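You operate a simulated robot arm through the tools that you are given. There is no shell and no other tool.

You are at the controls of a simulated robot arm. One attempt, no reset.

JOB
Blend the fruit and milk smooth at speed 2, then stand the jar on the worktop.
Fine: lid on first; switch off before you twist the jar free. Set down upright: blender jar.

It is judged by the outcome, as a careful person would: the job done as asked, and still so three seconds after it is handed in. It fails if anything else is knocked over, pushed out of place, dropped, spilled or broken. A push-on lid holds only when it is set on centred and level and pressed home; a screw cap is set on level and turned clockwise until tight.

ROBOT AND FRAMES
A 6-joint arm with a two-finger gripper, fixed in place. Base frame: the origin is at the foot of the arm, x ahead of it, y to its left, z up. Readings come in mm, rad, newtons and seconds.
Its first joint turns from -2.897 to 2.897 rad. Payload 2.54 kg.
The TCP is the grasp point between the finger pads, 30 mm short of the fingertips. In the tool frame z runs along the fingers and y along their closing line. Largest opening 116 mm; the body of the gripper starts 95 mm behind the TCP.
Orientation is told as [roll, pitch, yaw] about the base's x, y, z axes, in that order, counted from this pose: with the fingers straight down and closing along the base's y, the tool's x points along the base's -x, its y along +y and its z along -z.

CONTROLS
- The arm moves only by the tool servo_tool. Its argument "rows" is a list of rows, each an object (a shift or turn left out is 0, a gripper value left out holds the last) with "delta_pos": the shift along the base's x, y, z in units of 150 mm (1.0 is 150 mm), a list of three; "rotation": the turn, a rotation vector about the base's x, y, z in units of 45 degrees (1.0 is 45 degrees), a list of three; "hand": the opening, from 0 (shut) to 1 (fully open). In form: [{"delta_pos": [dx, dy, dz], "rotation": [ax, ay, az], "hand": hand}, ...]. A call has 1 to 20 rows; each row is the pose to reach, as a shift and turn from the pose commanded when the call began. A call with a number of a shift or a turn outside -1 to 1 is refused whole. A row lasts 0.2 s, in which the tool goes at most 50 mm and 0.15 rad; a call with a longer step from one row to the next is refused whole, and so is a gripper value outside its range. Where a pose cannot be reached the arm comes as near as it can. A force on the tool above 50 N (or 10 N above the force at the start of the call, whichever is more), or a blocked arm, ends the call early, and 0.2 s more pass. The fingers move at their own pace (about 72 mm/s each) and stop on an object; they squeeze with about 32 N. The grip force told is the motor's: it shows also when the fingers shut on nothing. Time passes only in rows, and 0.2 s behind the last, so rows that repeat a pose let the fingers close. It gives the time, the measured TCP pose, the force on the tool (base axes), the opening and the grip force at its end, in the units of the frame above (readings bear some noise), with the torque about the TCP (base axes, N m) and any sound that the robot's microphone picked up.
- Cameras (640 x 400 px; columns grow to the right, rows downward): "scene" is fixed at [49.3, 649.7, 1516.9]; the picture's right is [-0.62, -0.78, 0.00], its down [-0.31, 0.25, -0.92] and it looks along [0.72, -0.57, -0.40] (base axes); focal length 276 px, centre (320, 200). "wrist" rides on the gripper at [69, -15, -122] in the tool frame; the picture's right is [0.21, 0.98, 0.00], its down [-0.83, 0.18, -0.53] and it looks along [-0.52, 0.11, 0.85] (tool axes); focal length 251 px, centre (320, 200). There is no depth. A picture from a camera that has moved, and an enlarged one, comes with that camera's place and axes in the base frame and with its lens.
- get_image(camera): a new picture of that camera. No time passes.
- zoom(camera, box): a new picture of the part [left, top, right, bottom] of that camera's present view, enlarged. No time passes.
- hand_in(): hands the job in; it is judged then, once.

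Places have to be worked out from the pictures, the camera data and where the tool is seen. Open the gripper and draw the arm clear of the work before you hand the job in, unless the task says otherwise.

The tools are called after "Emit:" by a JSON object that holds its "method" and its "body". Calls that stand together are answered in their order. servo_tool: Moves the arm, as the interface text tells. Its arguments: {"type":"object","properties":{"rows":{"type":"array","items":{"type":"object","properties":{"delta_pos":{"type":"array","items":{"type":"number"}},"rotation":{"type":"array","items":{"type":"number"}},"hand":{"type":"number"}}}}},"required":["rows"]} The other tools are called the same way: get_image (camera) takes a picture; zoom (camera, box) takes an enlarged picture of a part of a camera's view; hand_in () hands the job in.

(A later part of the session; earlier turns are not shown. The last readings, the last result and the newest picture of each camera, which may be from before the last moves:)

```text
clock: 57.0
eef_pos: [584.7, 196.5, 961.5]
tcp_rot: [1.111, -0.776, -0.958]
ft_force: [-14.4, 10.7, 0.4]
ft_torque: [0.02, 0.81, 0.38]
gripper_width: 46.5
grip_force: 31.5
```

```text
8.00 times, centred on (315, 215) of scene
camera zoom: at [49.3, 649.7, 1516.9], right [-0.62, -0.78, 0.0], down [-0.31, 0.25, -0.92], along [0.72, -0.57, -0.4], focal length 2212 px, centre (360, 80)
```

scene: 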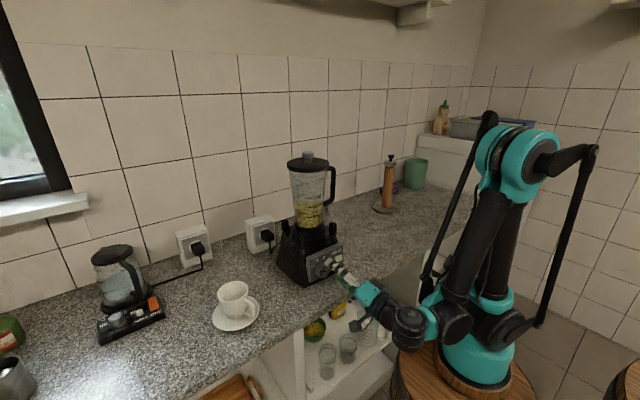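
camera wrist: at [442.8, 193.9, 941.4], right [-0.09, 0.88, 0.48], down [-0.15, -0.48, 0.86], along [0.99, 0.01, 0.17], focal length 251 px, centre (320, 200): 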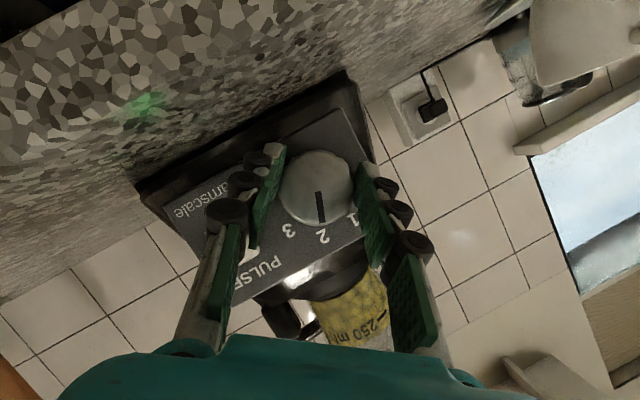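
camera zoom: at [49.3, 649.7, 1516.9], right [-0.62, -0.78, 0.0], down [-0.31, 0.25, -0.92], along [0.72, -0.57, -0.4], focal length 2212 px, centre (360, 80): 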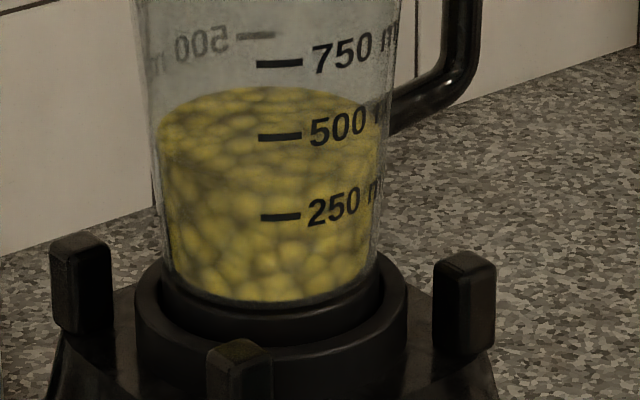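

The pointer sits at 2, but the contents look unchanged. I'll wait a few seconds and compare.

Emit:
{"method": "servo_tool", "body": {"rows": [{"rotation": [0, 0, 0]}, {"rotation": [0, 0, 0]}, {"rotation": [0, 0, 0]}, {"rotation": [0, 0, 0]}, {"rotation": [0, 0, 0]}, {"rotation": [0, 0, 0]}, {"rotation": [0, 0, 0]}, {"rotation": [0, 0, 0]}, {"rotation": [0, 0, 0]}, {"rotation": [0, 0, 0]}]}}

Emit:
{"method": "zoom", "body": {"camera": "scene", "box": [280, 190, 350, 240]}}

Emit:
{"method": "zoom", "body": {"camera": "scene", "box": [295, 235, 365, 290]}}

```text
clock: 59.2
eef_pos: [584.2, 197.1, 960.2]
tcp_rot: [1.111, -0.776, -0.958]
ft_force: [-11.9, 4.9, 0.5]
ft_torque: [0.02, 0.36, 0.13]
gripper_width: 46.1
grip_force: 31.6
```

```text
8.00 times, centred on (315, 215) of scene
camera zoom: at [49.3, 649.7, 1516.9], right [-0.62, -0.78, 0.0], down [-0.31, 0.25, -0.92], along [0.72, -0.57, -0.4], focal length 2212 px, centre (360, 80)
```

zoom: 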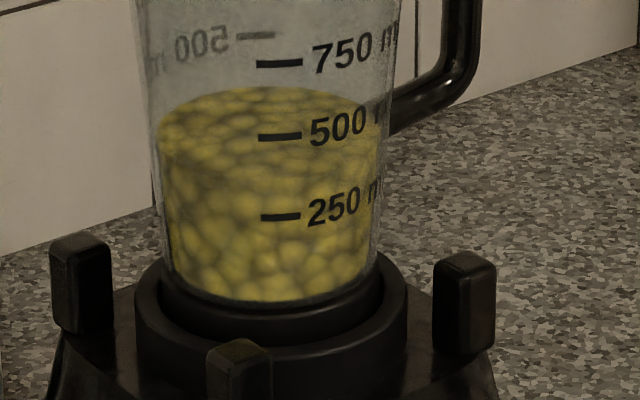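

```text
7.27 times, centred on (330, 262) of scene
camera zoom: at [49.3, 649.7, 1516.9], right [-0.62, -0.78, 0.0], down [-0.31, 0.25, -0.92], along [0.72, -0.57, -0.4], focal length 2011 px, centre (247, -254)
```

zoom: 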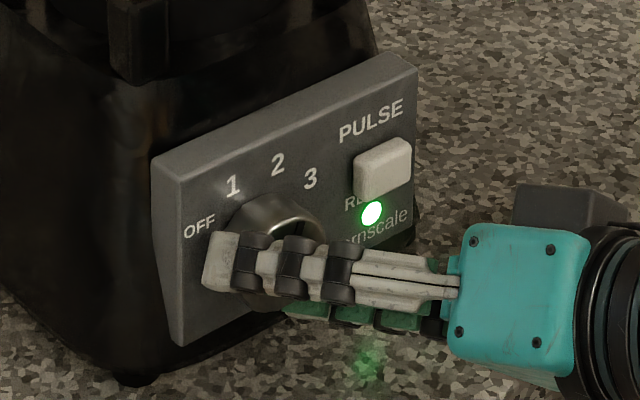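

The chunk edges may be softening slightly; I can't tell yet. I'll wait 4 more seconds and compare again.

Emit:
{"method": "servo_tool", "body": {"rows": [{"rotation": [0, 0, 0]}, {"rotation": [0, 0, 0]}, {"rotation": [0, 0, 0]}, {"rotation": [0, 0, 0]}, {"rotation": [0, 0, 0]}, {"rotation": [0, 0, 0]}, {"rotation": [0, 0, 0]}, {"rotation": [0, 0, 0]}, {"rotation": [0, 0, 0]}, {"rotation": [0, 0, 0]}, {"rotation": [0, 0, 0]}, {"rotation": [0, 0, 0]}, {"rotation": [0, 0, 0]}, {"rotation": [0, 0, 0]}, {"rotation": [0, 0, 0]}, {"rotation": [0, 0, 0]}, {"rotation": [0, 0, 0]}, {"rotation": [0, 0, 0]}, {"rotation": [0, 0, 0]}, {"rotation": [0, 0, 0]}]}}

Emit:
{"method": "zoom", "body": {"camera": "scene", "box": [280, 190, 350, 240]}}

```text
clock: 63.4
eef_pos: [585.1, 197.8, 960.9]
tcp_rot: [1.112, -0.777, -0.956]
ft_force: [-10.4, 2.2, 0.8]
ft_torque: [0.01, 0.49, 0.11]
gripper_width: 46.1
grip_force: 32.0
```

```text
8.00 times, centred on (315, 215) of scene
camera zoom: at [49.3, 649.7, 1516.9], right [-0.62, -0.78, 0.0], down [-0.31, 0.25, -0.92], along [0.72, -0.57, -0.4], focal length 2212 px, centre (360, 80)
```

zoom: 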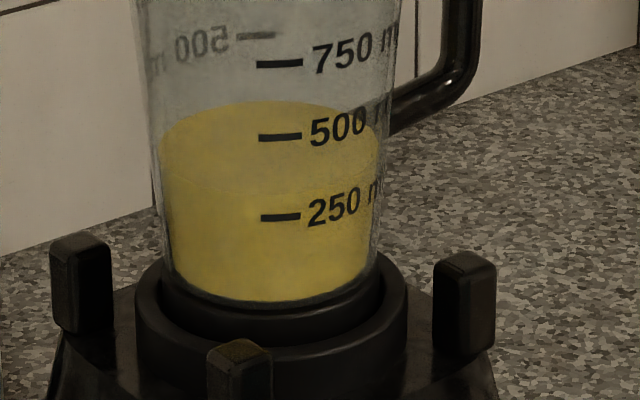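

The contents are now smooth and uniform. I'll switch off by turning the dial back counter-clockwise, first 40°.

Emit:
{"method": "servo_tool", "body": {"rows": [{"rotation": [-0.12, 0, 0]}, {"rotation": [-0.24, 0, 0]}, {"rotation": [-0.36, 0, 0]}, {"rotation": [-0.48, 0, 0]}, {"rotation": [-0.6, 0, 0]}, {"rotation": [-0.72, 0, 0]}, {"rotation": [-0.84, 0, 0]}, {"rotation": [-0.889, 0, 0]}]}}

Emit:
{"method": "servo_tool", "body": {"rows": [{"rotation": [-0.12, 0, 0]}, {"rotation": [-0.24, 0, 0]}, {"rotation": [-0.36, 0, 0]}, {"rotation": [-0.48, 0, 0]}, {"rotation": [-0.6, 0, 0]}, {"rotation": [-0.72, 0, 0]}, {"rotation": [-0.84, 0, 0]}, {"rotation": [-0.9, 0, 0]}, {"rotation": [-0.9, 0, 0]}]}}

Emit:
{"method": "get_image", "body": {"camera": "wrist"}}

Emit:
{"method": "zoom", "body": {"camera": "wrist", "box": [230, 120, 400, 270]}}

```text
clock: 65.2
eef_pos: [584.1, 196.0, 960.3]
tcp_rot: [-0.013, -1.148, 0.012]
ft_force: [-12.7, -3.3, 1.0]
ft_torque: [0.0, 0.42, -0.27]
gripper_width: 46.3
grip_force: 31.6
```

```text
clock: 67.2
eef_pos: [584.1, 196.1, 960.2]
tcp_rot: [-1.124, -0.763, 0.964]
ft_force: [15.9, -11.1, -0.4]
ft_torque: [0.24, 0.11, -0.38]
gripper_width: 45.8
grip_force: 31.3
```

```text
taken
camera wrist: at [443.3, 176.9, 961.2], right [-0.09, 0.61, -0.79], down [-0.15, 0.77, 0.62], along [0.99, 0.17, 0.02], focal length 251 px, centre (320, 200)
```

wrist: 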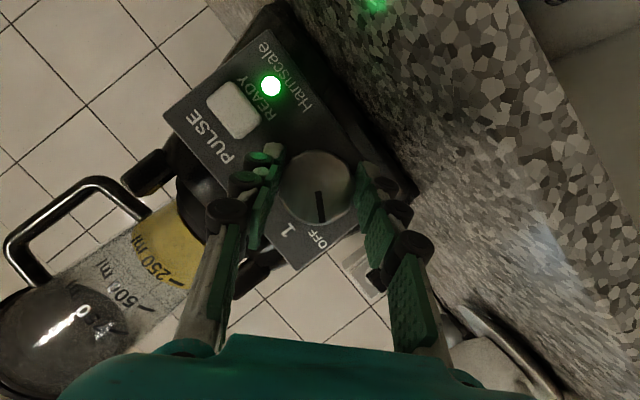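

```text
2.67 times, centred on (315, 195) of wrist
camera zoom: at [443.3, 176.9, 961.2], right [-0.09, 0.61, -0.79], down [-0.15, 0.77, 0.62], along [0.99, 0.17, 0.02], focal length 670 px, centre (333, 213)
```

zoom: 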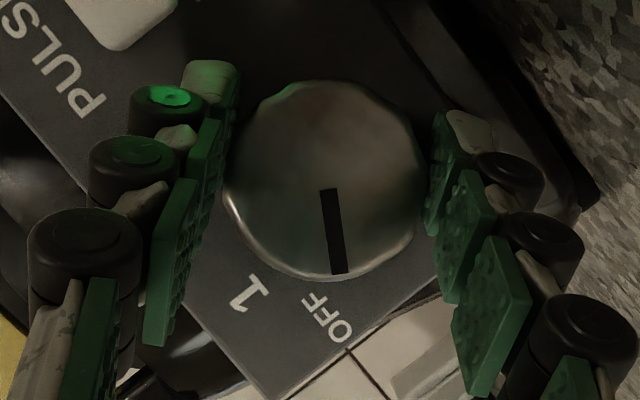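

The dial is back against its OFF stop. I'll open the fingers slightly and back straight out along -x.

Emit:
{"method": "servo_tool", "body": {"rows": [{"rotation": [0.02, 0, 0], "hand": 0.3}, {"rotation": [0.02, 0, 0], "hand": 0.49}, {"rotation": [0.02, 0, 0], "hand": 0.49}, {"rotation": [0.02, 0, 0], "hand": 0.49}, {"delta_pos": [-0.08, 0, 0], "rotation": [0.02, 0, 0]}, {"delta_pos": [-0.2, 0, 0], "rotation": [0.02, 0, 0]}, {"delta_pos": [-0.26, 0, 0], "rotation": [0.02, 0, 0]}, {"delta_pos": [-0.26, 0, 0], "rotation": [0.02, 0, 0]}]}}

Emit:
{"method": "get_image", "body": {"camera": "wrist"}}

Emit:
{"method": "zoom", "body": {"camera": "scene", "box": [270, 140, 390, 300]}}

```text
clock: 69.0
eef_pos: [544.3, 197.5, 961.9]
tcp_rot: [-1.112, -0.776, 0.959]
ft_force: [0.5, 0.1, 0.8]
ft_torque: [-0.01, 0.0, -0.05]
gripper_width: 56.6
grip_force: 0.2
```

```text
taken
camera wrist: at [403.0, 177.4, 961.5], right [-0.09, 0.62, -0.78], down [-0.15, 0.76, 0.63], along [0.99, 0.17, 0.02], focal length 251 px, centre (320, 200)
```

wrist: 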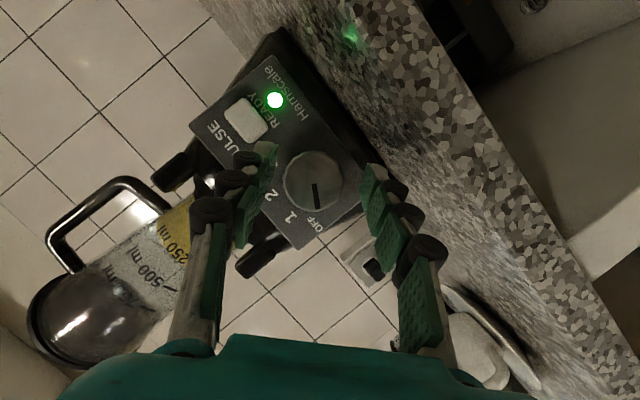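

```text
2.50 times, centred on (330, 220) of scene
camera zoom: at [49.3, 649.7, 1516.9], right [-0.62, -0.78, 0.0], down [-0.31, 0.25, -0.92], along [0.72, -0.57, -0.4], focal length 691 px, centre (295, 150)
```

zoom: 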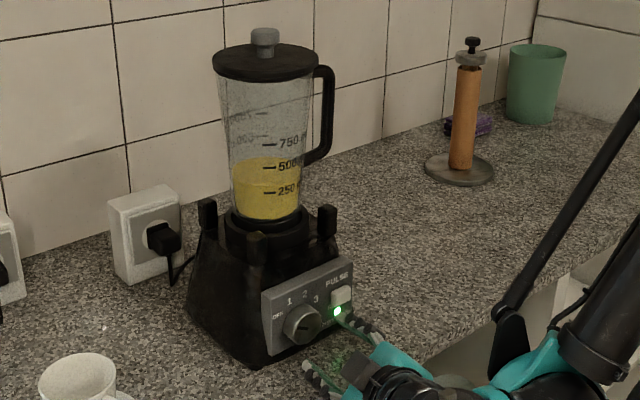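

The dial is released at OFF and the mixture is smooth. Now I'll roll the tool level again and rise in front of the jar to inspect the jar's collar and posts for gripping.

Emit:
{"method": "servo_tool", "body": {"rows": [{"delta_pos": [-0.05, 0, 0.15], "rotation": [0.12, 0, 0], "hand": 0.49}, {"delta_pos": [-0.1, -0.03, 0.3], "rotation": [0.26, 0, 0]}, {"delta_pos": [-0.1, -0.06, 0.45], "rotation": [0.42, 0, 0]}, {"delta_pos": [-0.1, -0.1, 0.6], "rotation": [0.58, 0, 0]}, {"delta_pos": [-0.1, -0.15, 0.75], "rotation": [0.74, 0, 0]}, {"delta_pos": [-0.1, -0.19, 0.9], "rotation": [0.87, 0, 0]}, {"delta_pos": [-0.1, -0.19, 1.0], "rotation": [0.87, 0, 0]}, {"delta_pos": [-0.1, -0.19, 1.0], "rotation": [0.87, 0, 0], "hand": 1.0}]}}

Emit:
{"method": "get_image", "body": {"camera": "wrist"}}

Emit:
{"method": "get_image", "body": {"camera": "scene"}}

```text
clock: 70.8
eef_pos: [530.6, 168.1, 1111.7]
tcp_rot: [-0.025, -1.148, 0.024]
ft_force: [0.3, -0.1, -0.5]
ft_torque: [0.0, -0.01, 0.04]
gripper_width: 106.9
grip_force: 0.1
```

```text
taken
camera wrist: at [389.0, 153.5, 1098.4], right [-0.09, 0.97, -0.21], down [-0.15, 0.19, 0.97], along [0.99, 0.12, 0.13], focal length 251 px, centre (320, 200)
```

wrist: 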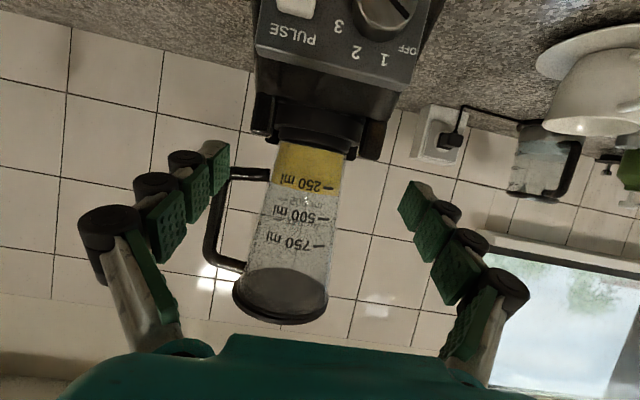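

```text
taken
```

scene: 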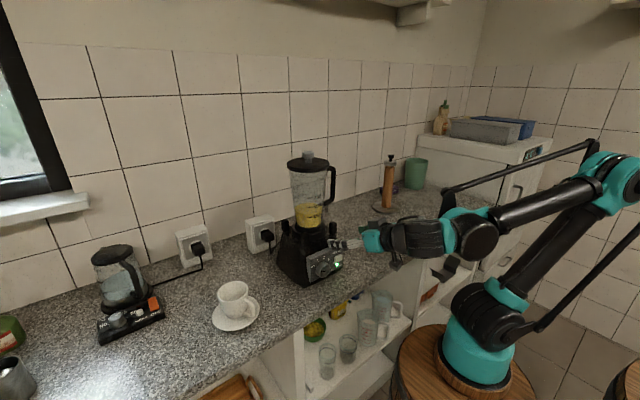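

I zoom on the jar's lower part, the posts and the handle's lower joint to choose the gripping height.

Emit:
{"method": "zoom", "body": {"camera": "wrist", "box": [190, 80, 410, 260]}}

Emit:
{"method": "zoom", "body": {"camera": "scene", "box": [280, 190, 350, 250]}}

```text
2.22 times, centred on (300, 170) of wrist
camera zoom: at [389.0, 153.5, 1098.4], right [-0.09, 0.97, -0.21], down [-0.15, 0.19, 0.97], along [0.99, 0.12, 0.13], focal length 559 px, centre (364, 267)
```

zoom: 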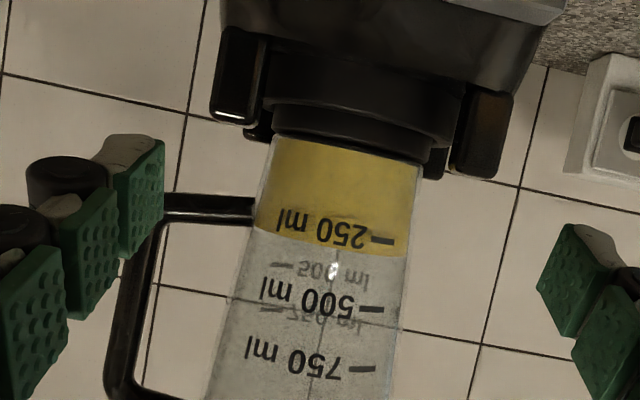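

```text
6.67 times, centred on (315, 220) of scene
camera zoom: at [49.3, 649.7, 1516.9], right [-0.62, -0.78, 0.0], down [-0.31, 0.25, -0.92], along [0.72, -0.57, -0.4], focal length 1844 px, centre (353, 67)
```

zoom: 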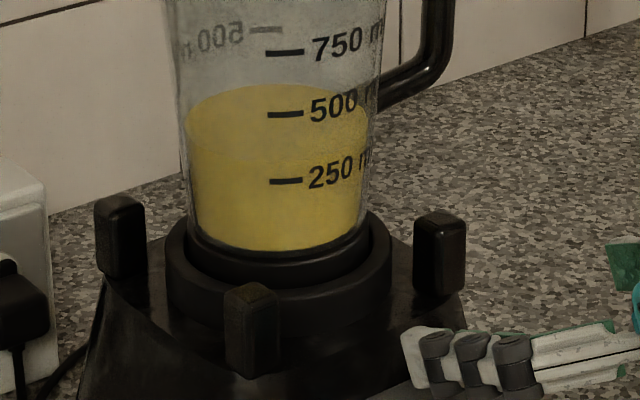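

The free band on the glass lies between the post tops (z ≈ 1082) and the handle's lower arm (z ≈ 1115). I'll come in from the front-left (tool azimuth -45°) so no finger passes under the handle, keeping the tool pitched down about 24°.

Emit:
{"method": "servo_tool", "body": {"rows": [{"delta_pos": [0.0, 0.1, 0.05], "rotation": [0, 0, -0.14], "hand": 1.0}, {"delta_pos": [0.05, 0.2, 0.09], "rotation": [0, 0, -0.28]}, {"delta_pos": [0.15, 0.3, 0.09], "rotation": [0, 0, -0.42]}, {"delta_pos": [0.25, 0.4, 0.09], "rotation": [0, 0, -0.56]}, {"delta_pos": [0.35, 0.5, 0.09], "rotation": [0, 0, -0.7]}, {"delta_pos": [0.5, 0.6, 0.09], "rotation": [0, 0, -0.85]}, {"delta_pos": [0.6, 0.62, 0.09], "rotation": [0, 0, -1.0]}, {"delta_pos": [0.6, 0.62, 0.09], "rotation": [0, 0, -1.0]}]}}

Emit:
{"method": "get_image", "body": {"camera": "wrist"}}

Emit:
{"method": "get_image", "body": {"camera": "scene"}}

```text
clock: 72.6
eef_pos: [620.2, 260.6, 1124.9]
tcp_rot: [-0.026, -1.147, -0.761]
ft_force: [0.0, -0.1, -0.6]
ft_torque: [0.01, 0.0, 0.01]
gripper_width: 116.1
grip_force: 0.1
```

```text
taken
camera wrist: at [510.2, 350.0, 1111.6], right [0.63, 0.75, -0.21], down [0.03, 0.24, 0.97], along [0.78, -0.62, 0.13], focal length 251 px, centre (320, 200)
```

wrist: 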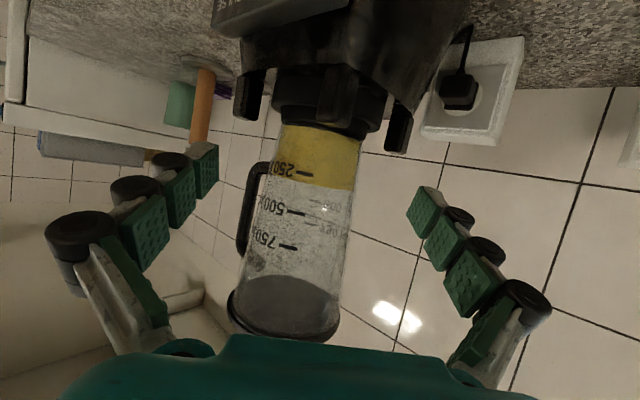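

```text
taken
```

scene: 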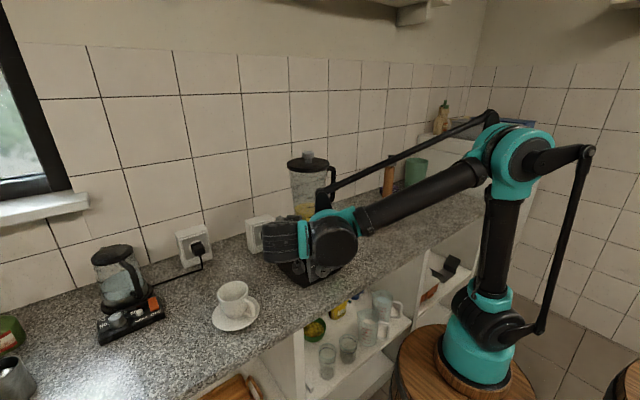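

Good: the jar sits between the open fingers. I'll zoom to measure the jar's lateral centring at the gripping height.

Emit:
{"method": "zoom", "body": {"camera": "wrist", "box": [220, 70, 430, 260]}}

```text
2.11 times, centred on (325, 165) of wrist
camera zoom: at [510.2, 350.0, 1111.6], right [0.63, 0.75, -0.21], down [0.03, 0.24, 0.97], along [0.78, -0.62, 0.13], focal length 529 px, centre (310, 274)
```

zoom: 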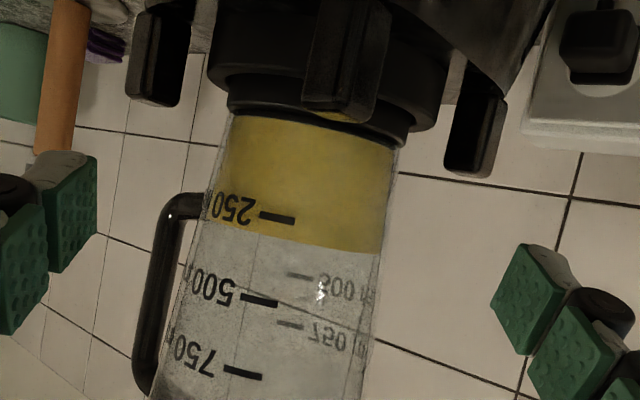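

The jar axis is confirmed at about (718, 169), with a diameter near 92 mm at the gripping height. I'll advance the open fingers around it at z ≈ 1112.

Emit:
{"method": "servo_tool", "body": {"rows": [{"delta_pos": [0.12, -0.07, -0.04]}, {"delta_pos": [0.24, -0.19, -0.087]}, {"delta_pos": [0.36, -0.31, -0.087]}, {"delta_pos": [0.46, -0.42, -0.087]}, {"delta_pos": [0.56, -0.52, -0.087]}, {"delta_pos": [0.62, -0.58, -0.087]}, {"delta_pos": [0.651, -0.611, -0.087]}, {"delta_pos": [0.651, -0.611, -0.087]}]}}

Emit:
{"method": "get_image", "body": {"camera": "wrist"}}

Emit:
{"method": "get_image", "body": {"camera": "scene"}}

```text
clock: 74.4
eef_pos: [717.8, 168.9, 1110.4]
tcp_rot: [-0.028, -1.148, -0.76]
ft_force: [0.8, 0.2, -0.4]
ft_torque: [-0.03, 0.01, 0.02]
gripper_width: 116.2
grip_force: 0.0
```

```text
taken
camera wrist: at [607.0, 258.0, 1098.0], right [0.63, 0.75, -0.21], down [0.03, 0.24, 0.97], along [0.78, -0.61, 0.13], focal length 251 px, centre (320, 200)
```

wrist: 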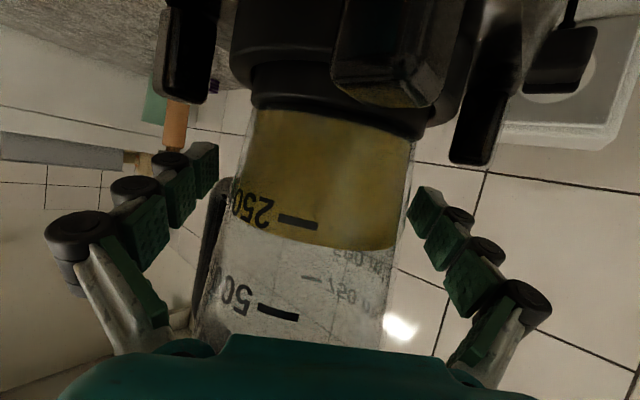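

```text
taken
```

scene: 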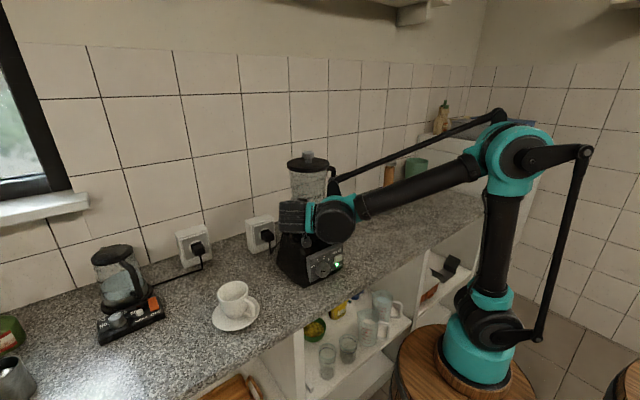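

No contact and the jar is centred between the pads. I'll close the gripper on the glass.

Emit:
{"method": "servo_tool", "body": {"rows": [{"delta_pos": [0, 0, 0], "hand": 0.7}, {"delta_pos": [0, 0, 0], "hand": 0.4}, {"delta_pos": [0, 0, 0], "hand": 0.0}, {"delta_pos": [0, 0, 0], "hand": 0.0}]}}

Emit:
{"method": "get_image", "body": {"camera": "wrist"}}

```text
clock: 75.4
eef_pos: [717.4, 171.1, 1111.1]
tcp_rot: [-0.032, -1.149, -0.757]
ft_force: [3.1, 10.8, 5.4]
ft_torque: [-0.64, 0.45, 0.0]
gripper_width: 93.8
grip_force: 32.1
```

```text
taken
camera wrist: at [607.0, 258.9, 1098.0], right [0.63, 0.75, -0.21], down [0.03, 0.24, 0.97], along [0.78, -0.61, 0.13], focal length 251 px, centre (320, 200)
```

wrist: 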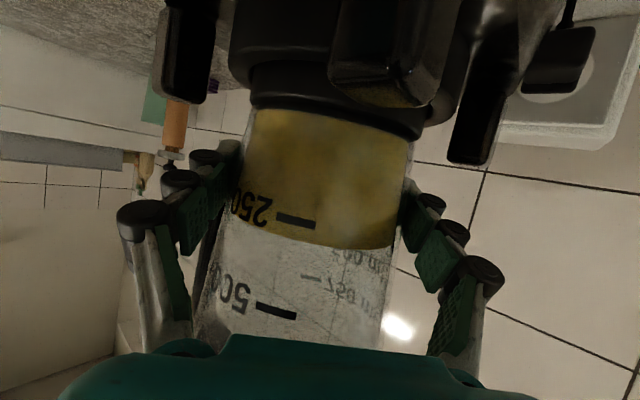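

The jar is gripped at 93.8 mm with little side force. I'll try a cautious 8° counter-clockwise twist and watch torque, the handle and the base.

Emit:
{"method": "servo_tool", "body": {"rows": [{"rotation": [0, 0, 0.03]}, {"rotation": [0, 0, 0.06]}, {"rotation": [0, 0, 0.09]}, {"rotation": [0, 0, 0.12]}, {"rotation": [0, 0, 0.15]}, {"rotation": [0, 0, 0.18]}]}}

Emit:
{"method": "get_image", "body": {"camera": "wrist"}}

Emit:
{"method": "zoom", "body": {"camera": "scene", "box": [270, 145, 370, 295]}}

```text
clock: 76.8
eef_pos: [718.9, 170.4, 1111.5]
tcp_rot: [-0.028, -1.146, -0.616]
ft_force: [-1.2, 14.1, 4.3]
ft_torque: [-0.1, 0.23, 0.02]
gripper_width: 94.3
grip_force: 31.4
```

```text
taken
camera wrist: at [595.5, 242.2, 1098.1], right [0.51, 0.83, -0.21], down [0.0, 0.24, 0.97], along [0.86, -0.5, 0.13], focal length 251 px, centre (320, 200)
```

wrist: 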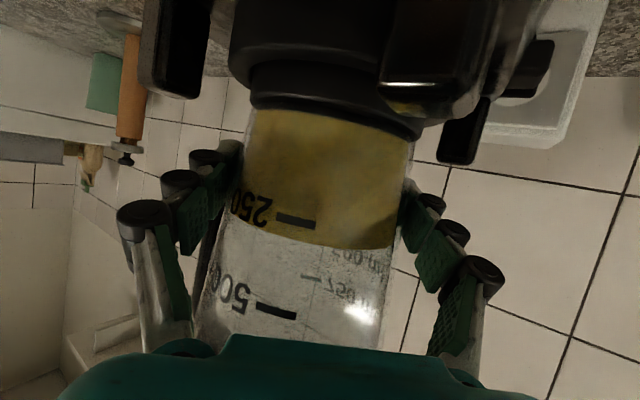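

```text
2.67 times, centred on (320, 220) of scene
camera zoom: at [49.3, 649.7, 1516.9], right [-0.62, -0.78, 0.0], down [-0.31, 0.25, -0.92], along [0.72, -0.57, -0.4], focal length 737 px, centre (320, 147)
```

zoom: 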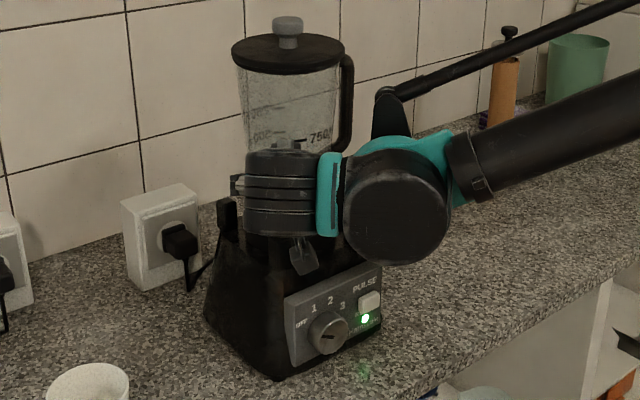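

The jar turns with the gripper relative to the base with almost no torque, and the base hasn't moved. I'll continue counter-clockwise another 18°, easing y by 1 mm.

Emit:
{"method": "servo_tool", "body": {"rows": [{"delta_pos": [0, 0.003, 0], "rotation": [0, 0, 0.05]}, {"delta_pos": [0, 0.007, 0], "rotation": [0, 0, 0.1]}, {"delta_pos": [0, 0.007, 0], "rotation": [0, 0, 0.15]}, {"delta_pos": [0, 0.007, 0], "rotation": [0, 0, 0.2]}, {"delta_pos": [0, 0.007, 0], "rotation": [0, 0, 0.25]}, {"delta_pos": [0, 0.007, 0], "rotation": [0, 0, 0.3]}, {"delta_pos": [0, 0.007, 0], "rotation": [0, 0, 0.35]}, {"delta_pos": [0, 0.007, 0], "rotation": [0, 0, 0.4]}]}}

Emit:
{"method": "get_image", "body": {"camera": "wrist"}}

Emit:
{"method": "zoom", "body": {"camera": "scene", "box": [270, 145, 370, 295]}}

```text
clock: 78.6
eef_pos: [718.1, 168.9, 1110.9]
tcp_rot: [-0.027, -1.146, -0.304]
ft_force: [-5.8, -4.8, -4.9]
ft_torque: [-0.5, -0.11, -0.09]
gripper_width: 94.2
grip_force: 31.7
```

```text
taken
camera wrist: at [579.1, 200.9, 1098.7], right [0.23, 0.95, -0.21], down [-0.08, 0.23, 0.97], along [0.97, -0.21, 0.13], focal length 251 px, centre (320, 200)
```

wrist: 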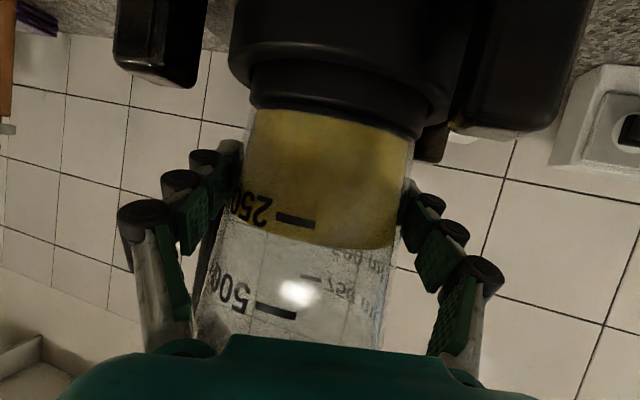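

```text
2.67 times, centred on (320, 220) of scene
camera zoom: at [49.3, 649.7, 1516.9], right [-0.62, -0.78, 0.0], down [-0.31, 0.25, -0.92], along [0.72, -0.57, -0.4], focal length 737 px, centre (320, 147)
```

zoom: 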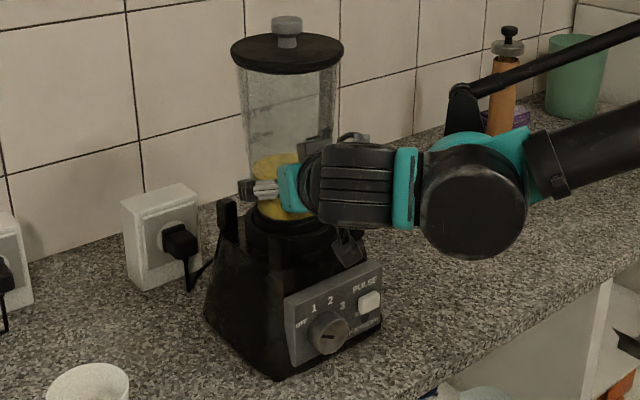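

The READY light went out, so the jar has left its locked position. I'll turn a bit further (9°) to look for the stop before lifting.

Emit:
{"method": "servo_tool", "body": {"rows": [{"rotation": [0, 0, 0.04]}, {"rotation": [0, 0, 0.08]}, {"rotation": [0, 0, 0.12]}, {"rotation": [0, 0, 0.16]}, {"rotation": [0, 0, 0.2]}]}}

Emit:
{"method": "zoom", "body": {"camera": "scene", "box": [270, 145, 370, 295]}}

Emit:
{"method": "get_image", "body": {"camera": "wrist"}}

```text
clock: 79.8
eef_pos: [717.7, 168.3, 1111.5]
tcp_rot: [-0.028, -1.146, -0.149]
ft_force: [-7.3, -9.4, -2.4]
ft_torque: [0.31, 0.13, -0.08]
gripper_width: 93.6
grip_force: 32.3
```

```text
2.67 times, centred on (320, 220) of scene
camera zoom: at [49.3, 649.7, 1516.9], right [-0.62, -0.78, 0.0], down [-0.31, 0.25, -0.92], along [0.72, -0.57, -0.4], focal length 737 px, centre (320, 147)
```

zoom: 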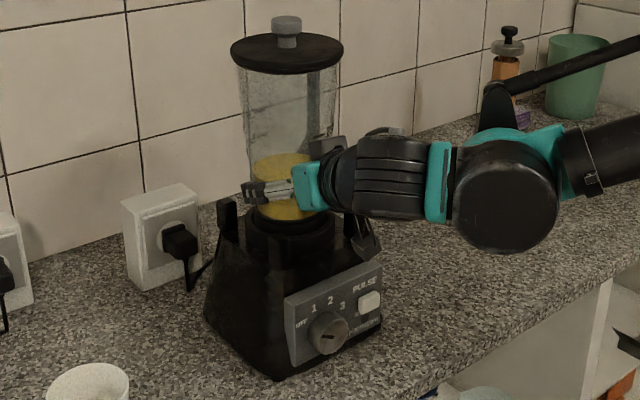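

```text
taken
camera wrist: at [575.9, 178.7, 1098.8], right [0.08, 0.98, -0.21], down [-0.11, 0.21, 0.97], along [0.99, -0.06, 0.13], focal length 251 px, centre (320, 200)
```

wrist: 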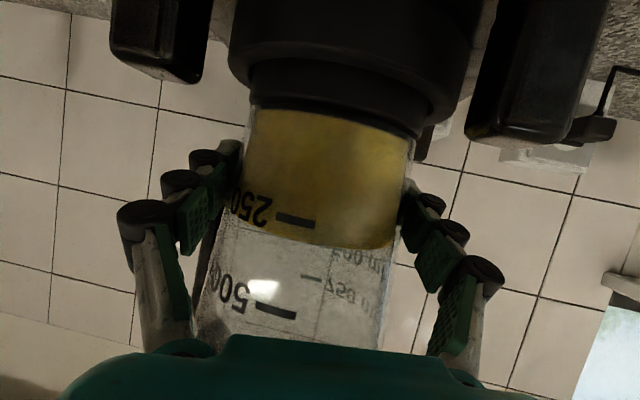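

Still free-turning with near-zero torque after about 35°. I'll try a very small 4 mm lift and watch the vertical force.

Emit:
{"method": "servo_tool", "body": {"rows": [{"delta_pos": [0, 0.004, 0.007]}, {"delta_pos": [0, 0.006, 0.014]}, {"delta_pos": [0, 0.006, 0.02]}, {"delta_pos": [0, 0.006, 0.027]}]}}

Emit:
{"method": "zoom", "body": {"camera": "scene", "box": [285, 205, 345, 265]}}

```text
clock: 80.8
eef_pos: [717.5, 171.6, 1114.7]
tcp_rot: [-0.027, -1.145, -0.147]
ft_force: [-5.0, -5.5, -27.5]
ft_torque: [0.01, 0.1, -0.02]
gripper_width: 94.3
grip_force: 32.1
```

```text
6.67 times, centred on (315, 235) of scene
camera zoom: at [49.3, 649.7, 1516.9], right [-0.62, -0.78, 0.0], down [-0.31, 0.25, -0.92], along [0.72, -0.57, -0.4], focal length 1844 px, centre (353, -33)
```

zoom: 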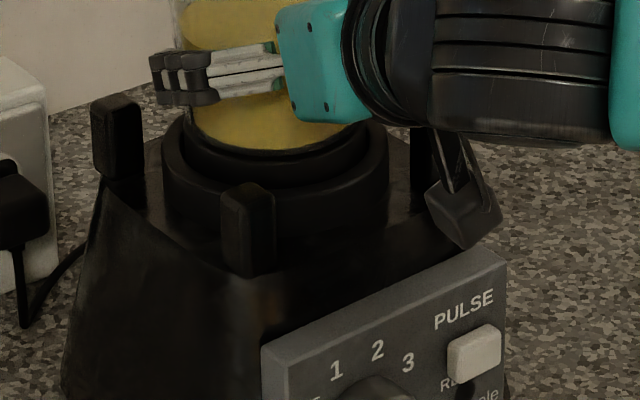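

The vertical force reached 27 N and the jar does not clearly appear to have risen. I'll check the wrist view to see whether the fingers slid on the glass.

Emit:
{"method": "get_image", "body": {"camera": "wrist"}}

Emit:
{"method": "zoom", "body": {"camera": "scene", "box": [270, 145, 370, 295]}}

```text
taken
camera wrist: at [576.7, 181.2, 1101.8], right [0.08, 0.98, -0.21], down [-0.11, 0.21, 0.97], along [0.99, -0.05, 0.12], focal length 251 px, centre (320, 200)
```

wrist: 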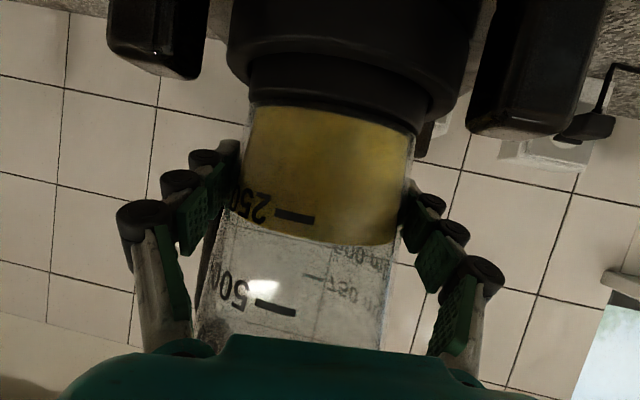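

```text
2.67 times, centred on (320, 220) of scene
camera zoom: at [49.3, 649.7, 1516.9], right [-0.62, -0.78, 0.0], down [-0.31, 0.25, -0.92], along [0.72, -0.57, -0.4], focal length 737 px, centre (320, 147)
```

zoom: 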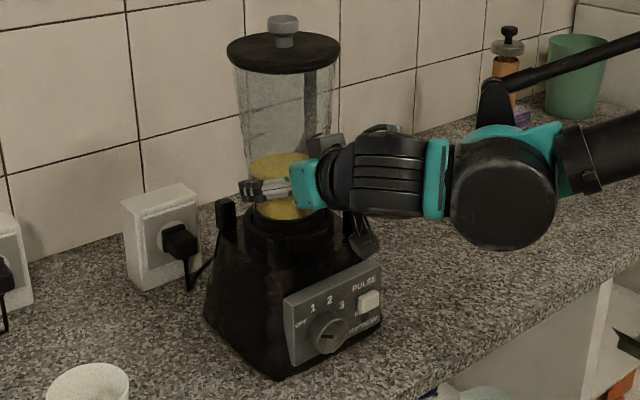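

I'll measure the lid's position and level precisely to see what moved.

Emit:
{"method": "zoom", "body": {"camera": "scene", "box": [280, 140, 340, 185]}}

Emit:
{"method": "zoom", "body": {"camera": "scene", "box": [295, 200, 340, 240]}}

```text
8.89 times, centred on (310, 162) of scene
camera zoom: at [49.3, 649.7, 1516.9], right [-0.62, -0.78, 0.0], down [-0.31, 0.25, -0.92], along [0.72, -0.57, -0.4], focal length 2458 px, centre (409, 533)
```

zoom: 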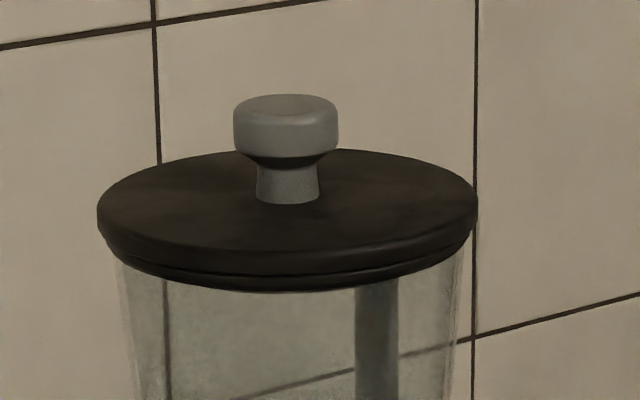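

```text
10.00 times, centred on (318, 220) of scene
camera zoom: at [49.3, 649.7, 1516.9], right [-0.62, -0.78, 0.0], down [-0.31, 0.25, -0.92], along [0.72, -0.57, -0.4], focal length 2765 px, centre (345, 0)
```

zoom: 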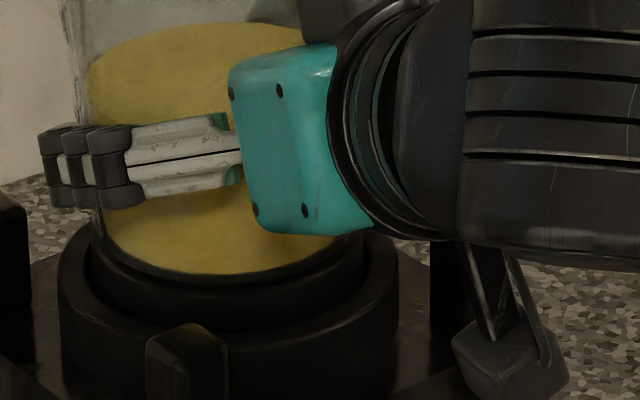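

The jar top shifted about 5 mm toward +y with the gripper, so it seems loosened in the collar. I'll hold still briefly and read the steady force.

Emit:
{"method": "servo_tool", "body": {"rows": [{"delta_pos": [0, 0, 0]}, {"delta_pos": [0, 0, 0]}, {"delta_pos": [0, 0, 0]}]}}

Emit:
{"method": "zoom", "body": {"camera": "scene", "box": [280, 140, 340, 185]}}

```text
clock: 81.6
eef_pos: [717.6, 170.6, 1115.3]
tcp_rot: [-0.029, -1.146, -0.147]
ft_force: [-4.7, -4.8, -27.1]
ft_torque: [0.0, 0.11, 0.01]
gripper_width: 93.9
grip_force: 31.9
```

```text
8.89 times, centred on (310, 162) of scene
camera zoom: at [49.3, 649.7, 1516.9], right [-0.62, -0.78, 0.0], down [-0.31, 0.25, -0.92], along [0.72, -0.57, -0.4], focal length 2458 px, centre (409, 533)
```

zoom: 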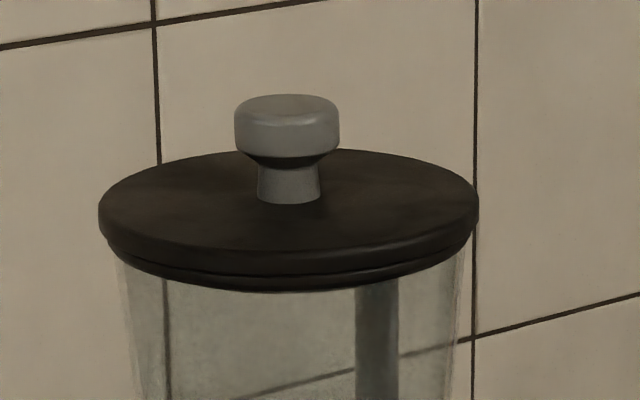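

The pull is steady at 27 N, so the lugs are probably still engaged. I'll lower back the 4 mm and twist further counter-clockwise.

Emit:
{"method": "servo_tool", "body": {"rows": [{"delta_pos": [0, -0.003, -0.013]}, {"delta_pos": [0, -0.006, -0.027]}, {"delta_pos": [0, -0.006, -0.027], "rotation": [0, 0, 0.05]}, {"delta_pos": [0, -0.006, -0.027], "rotation": [0, 0, 0.1]}, {"delta_pos": [0, -0.006, -0.027], "rotation": [0, 0, 0.15]}, {"delta_pos": [0, -0.006, -0.027], "rotation": [0, 0, 0.2]}, {"delta_pos": [0, -0.006, -0.027], "rotation": [0, 0, 0.25]}]}}

Emit:
{"method": "get_image", "body": {"camera": "wrist"}}

Emit:
{"method": "zoom", "body": {"camera": "scene", "box": [270, 145, 370, 295]}}

```text
clock: 83.2
eef_pos: [718.3, 168.3, 1113.3]
tcp_rot: [-0.029, -1.147, 0.048]
ft_force: [7.5, -27.2, 14.3]
ft_torque: [-0.31, 0.28, -0.16]
gripper_width: 93.3
grip_force: 31.8
```

```text
taken
camera wrist: at [577.4, 150.9, 1099.4], right [-0.11, 0.97, -0.21], down [-0.15, 0.19, 0.97], along [0.98, 0.14, 0.13], focal length 251 px, centre (320, 200)
```

wrist: 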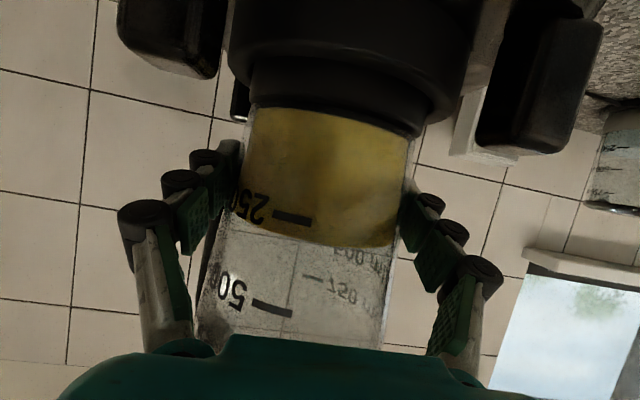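

```text
2.67 times, centred on (320, 220) of scene
camera zoom: at [49.3, 649.7, 1516.9], right [-0.62, -0.78, 0.0], down [-0.31, 0.25, -0.92], along [0.72, -0.57, -0.4], focal length 737 px, centre (320, 147)
```

zoom: 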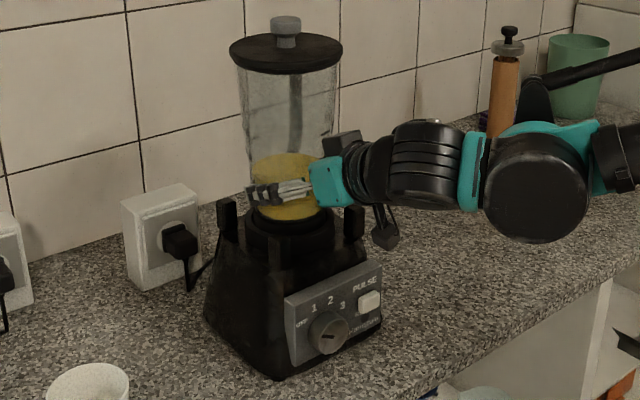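

The sideways force (-27 N in y) shows my rotation centre is about 2–3 mm too far in +y. I'll shift y by -2.4 mm and z up 1 mm to relax, then re-read.

Emit:
{"method": "servo_tool", "body": {"rows": [{"delta_pos": [0, -0.008, 0.003]}, {"delta_pos": [0, -0.016, 0.006]}, {"delta_pos": [0, -0.016, 0.006]}]}}

```text
clock: 84.0
eef_pos: [717.8, 169.6, 1113.1]
tcp_rot: [-0.023, -1.148, 0.047]
ft_force: [-2.0, -6.8, -0.1]
ft_torque: [-0.36, -0.12, 0.04]
gripper_width: 93.4
grip_force: 32.1
```

Forces are nearly neutral again. I'll twist another 10° counter-clockwise, checking torque.

Emit:
{"method": "servo_tool", "body": {"rows": [{"delta_pos": [0, -0.001, 0], "rotation": [0, 0, 0.05]}, {"delta_pos": [0, -0.002, 0], "rotation": [0, 0, 0.1]}, {"delta_pos": [0, -0.003, 0], "rotation": [0, 0, 0.15]}, {"delta_pos": [0, -0.003, 0], "rotation": [0, 0, 0.2]}, {"delta_pos": [0, -0.003, 0], "rotation": [0, 0, 0.22]}]}}

Emit:
{"method": "get_image", "body": {"camera": "wrist"}}

Emit:
{"method": "zoom", "body": {"camera": "scene", "box": [270, 145, 370, 295]}}

```text
clock: 85.2
eef_pos: [718.0, 168.5, 1110.6]
tcp_rot: [-0.028, -1.148, 0.225]
ft_force: [1.2, -0.3, 0.0]
ft_torque: [0.04, 0.09, 0.01]
gripper_width: 93.6
grip_force: 32.0
```

```text
taken
camera wrist: at [583.0, 126.6, 1099.3], right [-0.28, 0.94, -0.21], down [-0.18, 0.16, 0.97], along [0.94, 0.31, 0.13], focal length 251 px, centre (320, 200)
```

wrist: 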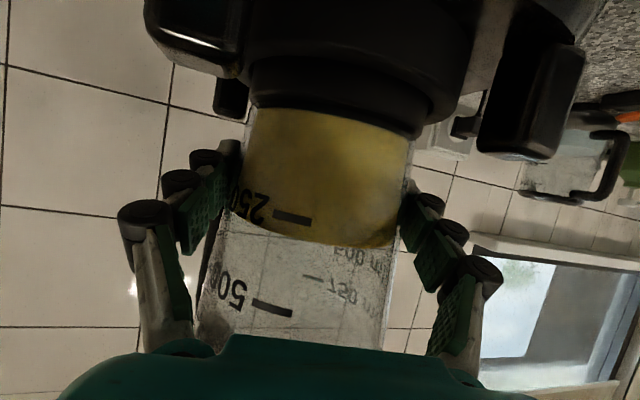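

```text
2.67 times, centred on (320, 220) of scene
camera zoom: at [49.3, 649.7, 1516.9], right [-0.62, -0.78, 0.0], down [-0.31, 0.25, -0.92], along [0.72, -0.57, -0.4], focal length 737 px, centre (320, 147)
```

zoom: 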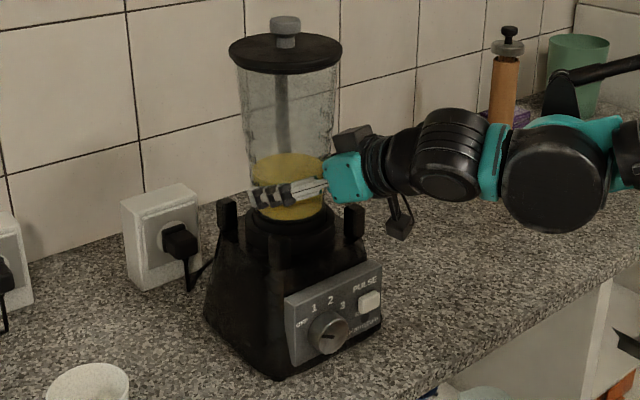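

Twisted about 56° in total with zero residual force. I'll try the small lift again here and compare the force.

Emit:
{"method": "servo_tool", "body": {"rows": [{"delta_pos": [0, 0, 0.007]}, {"delta_pos": [0, 0, 0.014]}, {"delta_pos": [0, 0, 0.02]}]}}

Emit:
{"method": "get_image", "body": {"camera": "wrist"}}

Emit:
{"method": "zoom", "body": {"camera": "scene", "box": [280, 140, 340, 185]}}

```text
clock: 86.0
eef_pos: [718.7, 168.4, 1115.6]
tcp_rot: [-0.028, -1.147, 0.222]
ft_force: [-0.5, -0.4, -10.3]
ft_torque: [0.0, 0.12, -0.01]
gripper_width: 93.5
grip_force: 32.2
```

```text
taken
camera wrist: at [582.7, 126.5, 1102.9], right [-0.28, 0.94, -0.21], down [-0.18, 0.16, 0.97], along [0.94, 0.31, 0.13], focal length 251 px, centre (320, 200)
```

wrist: 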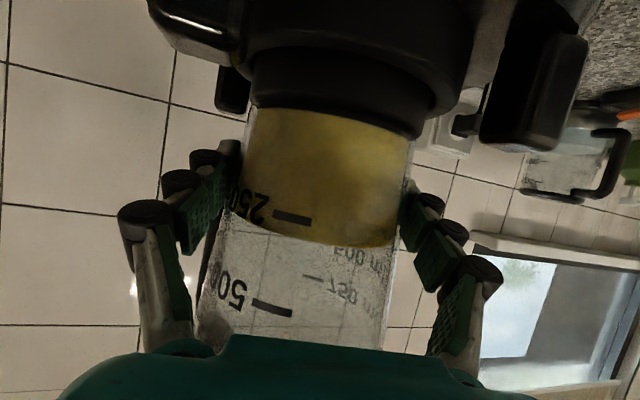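

```text
8.89 times, centred on (310, 162) of scene
camera zoom: at [49.3, 649.7, 1516.9], right [-0.62, -0.78, 0.0], down [-0.31, 0.25, -0.92], along [0.72, -0.57, -0.4], focal length 2458 px, centre (409, 533)
```

zoom: 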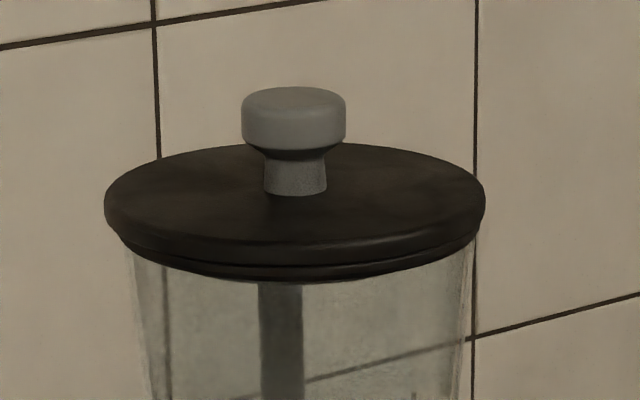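

Now the jar rises with the gripper at only about 10 N, its own weight, so it is free. I'll lift gently another 15 mm and check it stays upright.

Emit:
{"method": "servo_tool", "body": {"rows": [{"delta_pos": [0, 0, 0.02]}, {"delta_pos": [0, 0, 0.045]}, {"delta_pos": [0, 0, 0.07]}, {"delta_pos": [0, 0, 0.1]}, {"delta_pos": [0, 0, 0.1]}]}}

Emit:
{"method": "get_image", "body": {"camera": "wrist"}}

Emit:
{"method": "zoom", "body": {"camera": "scene", "box": [270, 135, 370, 295]}}

```text
clock: 87.2
eef_pos: [718.6, 168.3, 1130.6]
tcp_rot: [-0.029, -1.146, 0.221]
ft_force: [-0.5, 0.3, -9.8]
ft_torque: [0.05, 0.09, 0.01]
gripper_width: 93.2
grip_force: 32.1
```

```text
taken
camera wrist: at [583.1, 126.1, 1117.6], right [-0.28, 0.94, -0.21], down [-0.18, 0.16, 0.97], along [0.94, 0.31, 0.13], focal length 251 px, centre (320, 200)
```

wrist: 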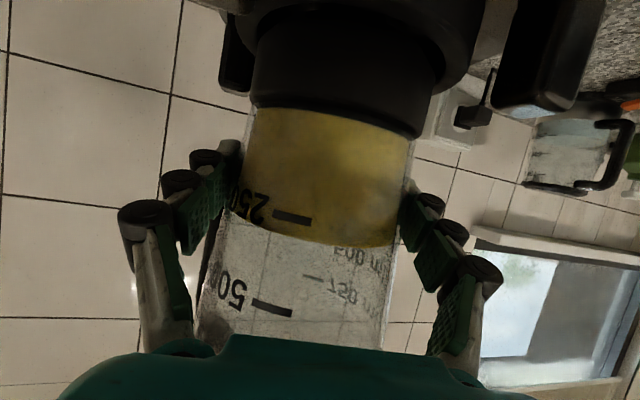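

```text
2.50 times, centred on (320, 215) of scene
camera zoom: at [49.3, 649.7, 1516.9], right [-0.62, -0.78, 0.0], down [-0.31, 0.25, -0.92], along [0.72, -0.57, -0.4], focal length 691 px, centre (320, 162)
```

zoom: 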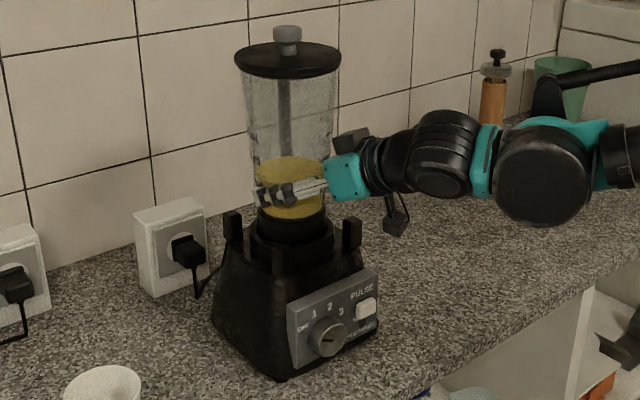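

The jar is out cleanly at 9.8 N. I'll raise it about 90 mm more to clear the base posts.

Emit:
{"method": "servo_tool", "body": {"rows": [{"delta_pos": [0, 0, 0.05]}, {"delta_pos": [0, 0, 0.12]}, {"delta_pos": [0, 0, 0.2]}, {"delta_pos": [0, 0, 0.3]}, {"delta_pos": [0, 0, 0.4]}, {"delta_pos": [0, 0, 0.5]}, {"delta_pos": [0, 0, 0.58]}, {"delta_pos": [0, 0, 0.62]}, {"delta_pos": [0, 0, 0.62]}]}}

Emit:
{"method": "get_image", "body": {"camera": "wrist"}}

Emit:
{"method": "zoom", "body": {"camera": "scene", "box": [250, 100, 410, 300]}}

```text
clock: 89.2
eef_pos: [717.7, 166.8, 1223.1]
tcp_rot: [-0.029, -1.147, 0.222]
ft_force: [0.5, -0.5, -10.0]
ft_torque: [0.07, 0.08, 0.01]
gripper_width: 93.5
grip_force: 32.1
```

```text
taken
camera wrist: at [582.1, 125.4, 1210.5], right [-0.28, 0.94, -0.21], down [-0.18, 0.16, 0.97], along [0.94, 0.31, 0.13], focal length 251 px, centre (320, 200)
```

wrist: 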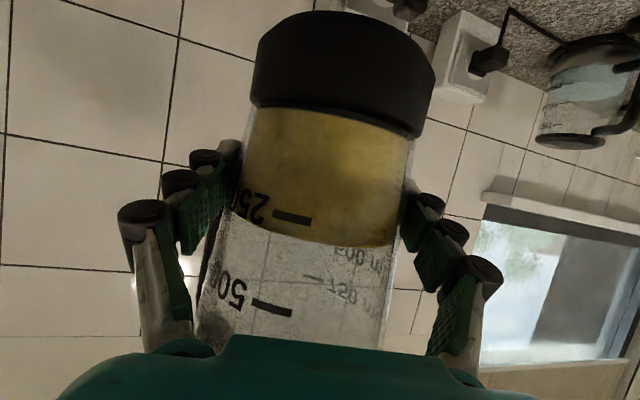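

```text
2.00 times, centred on (330, 200) of scene
camera zoom: at [49.3, 649.7, 1516.9], right [-0.62, -0.78, 0.0], down [-0.31, 0.25, -0.92], along [0.72, -0.57, -0.4], focal length 553 px, centre (300, 200)
```

zoom: 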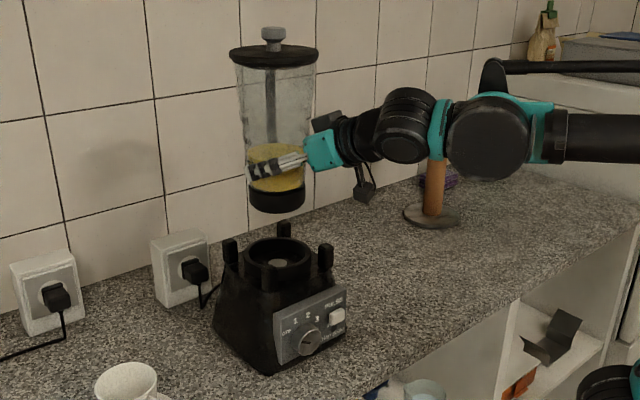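

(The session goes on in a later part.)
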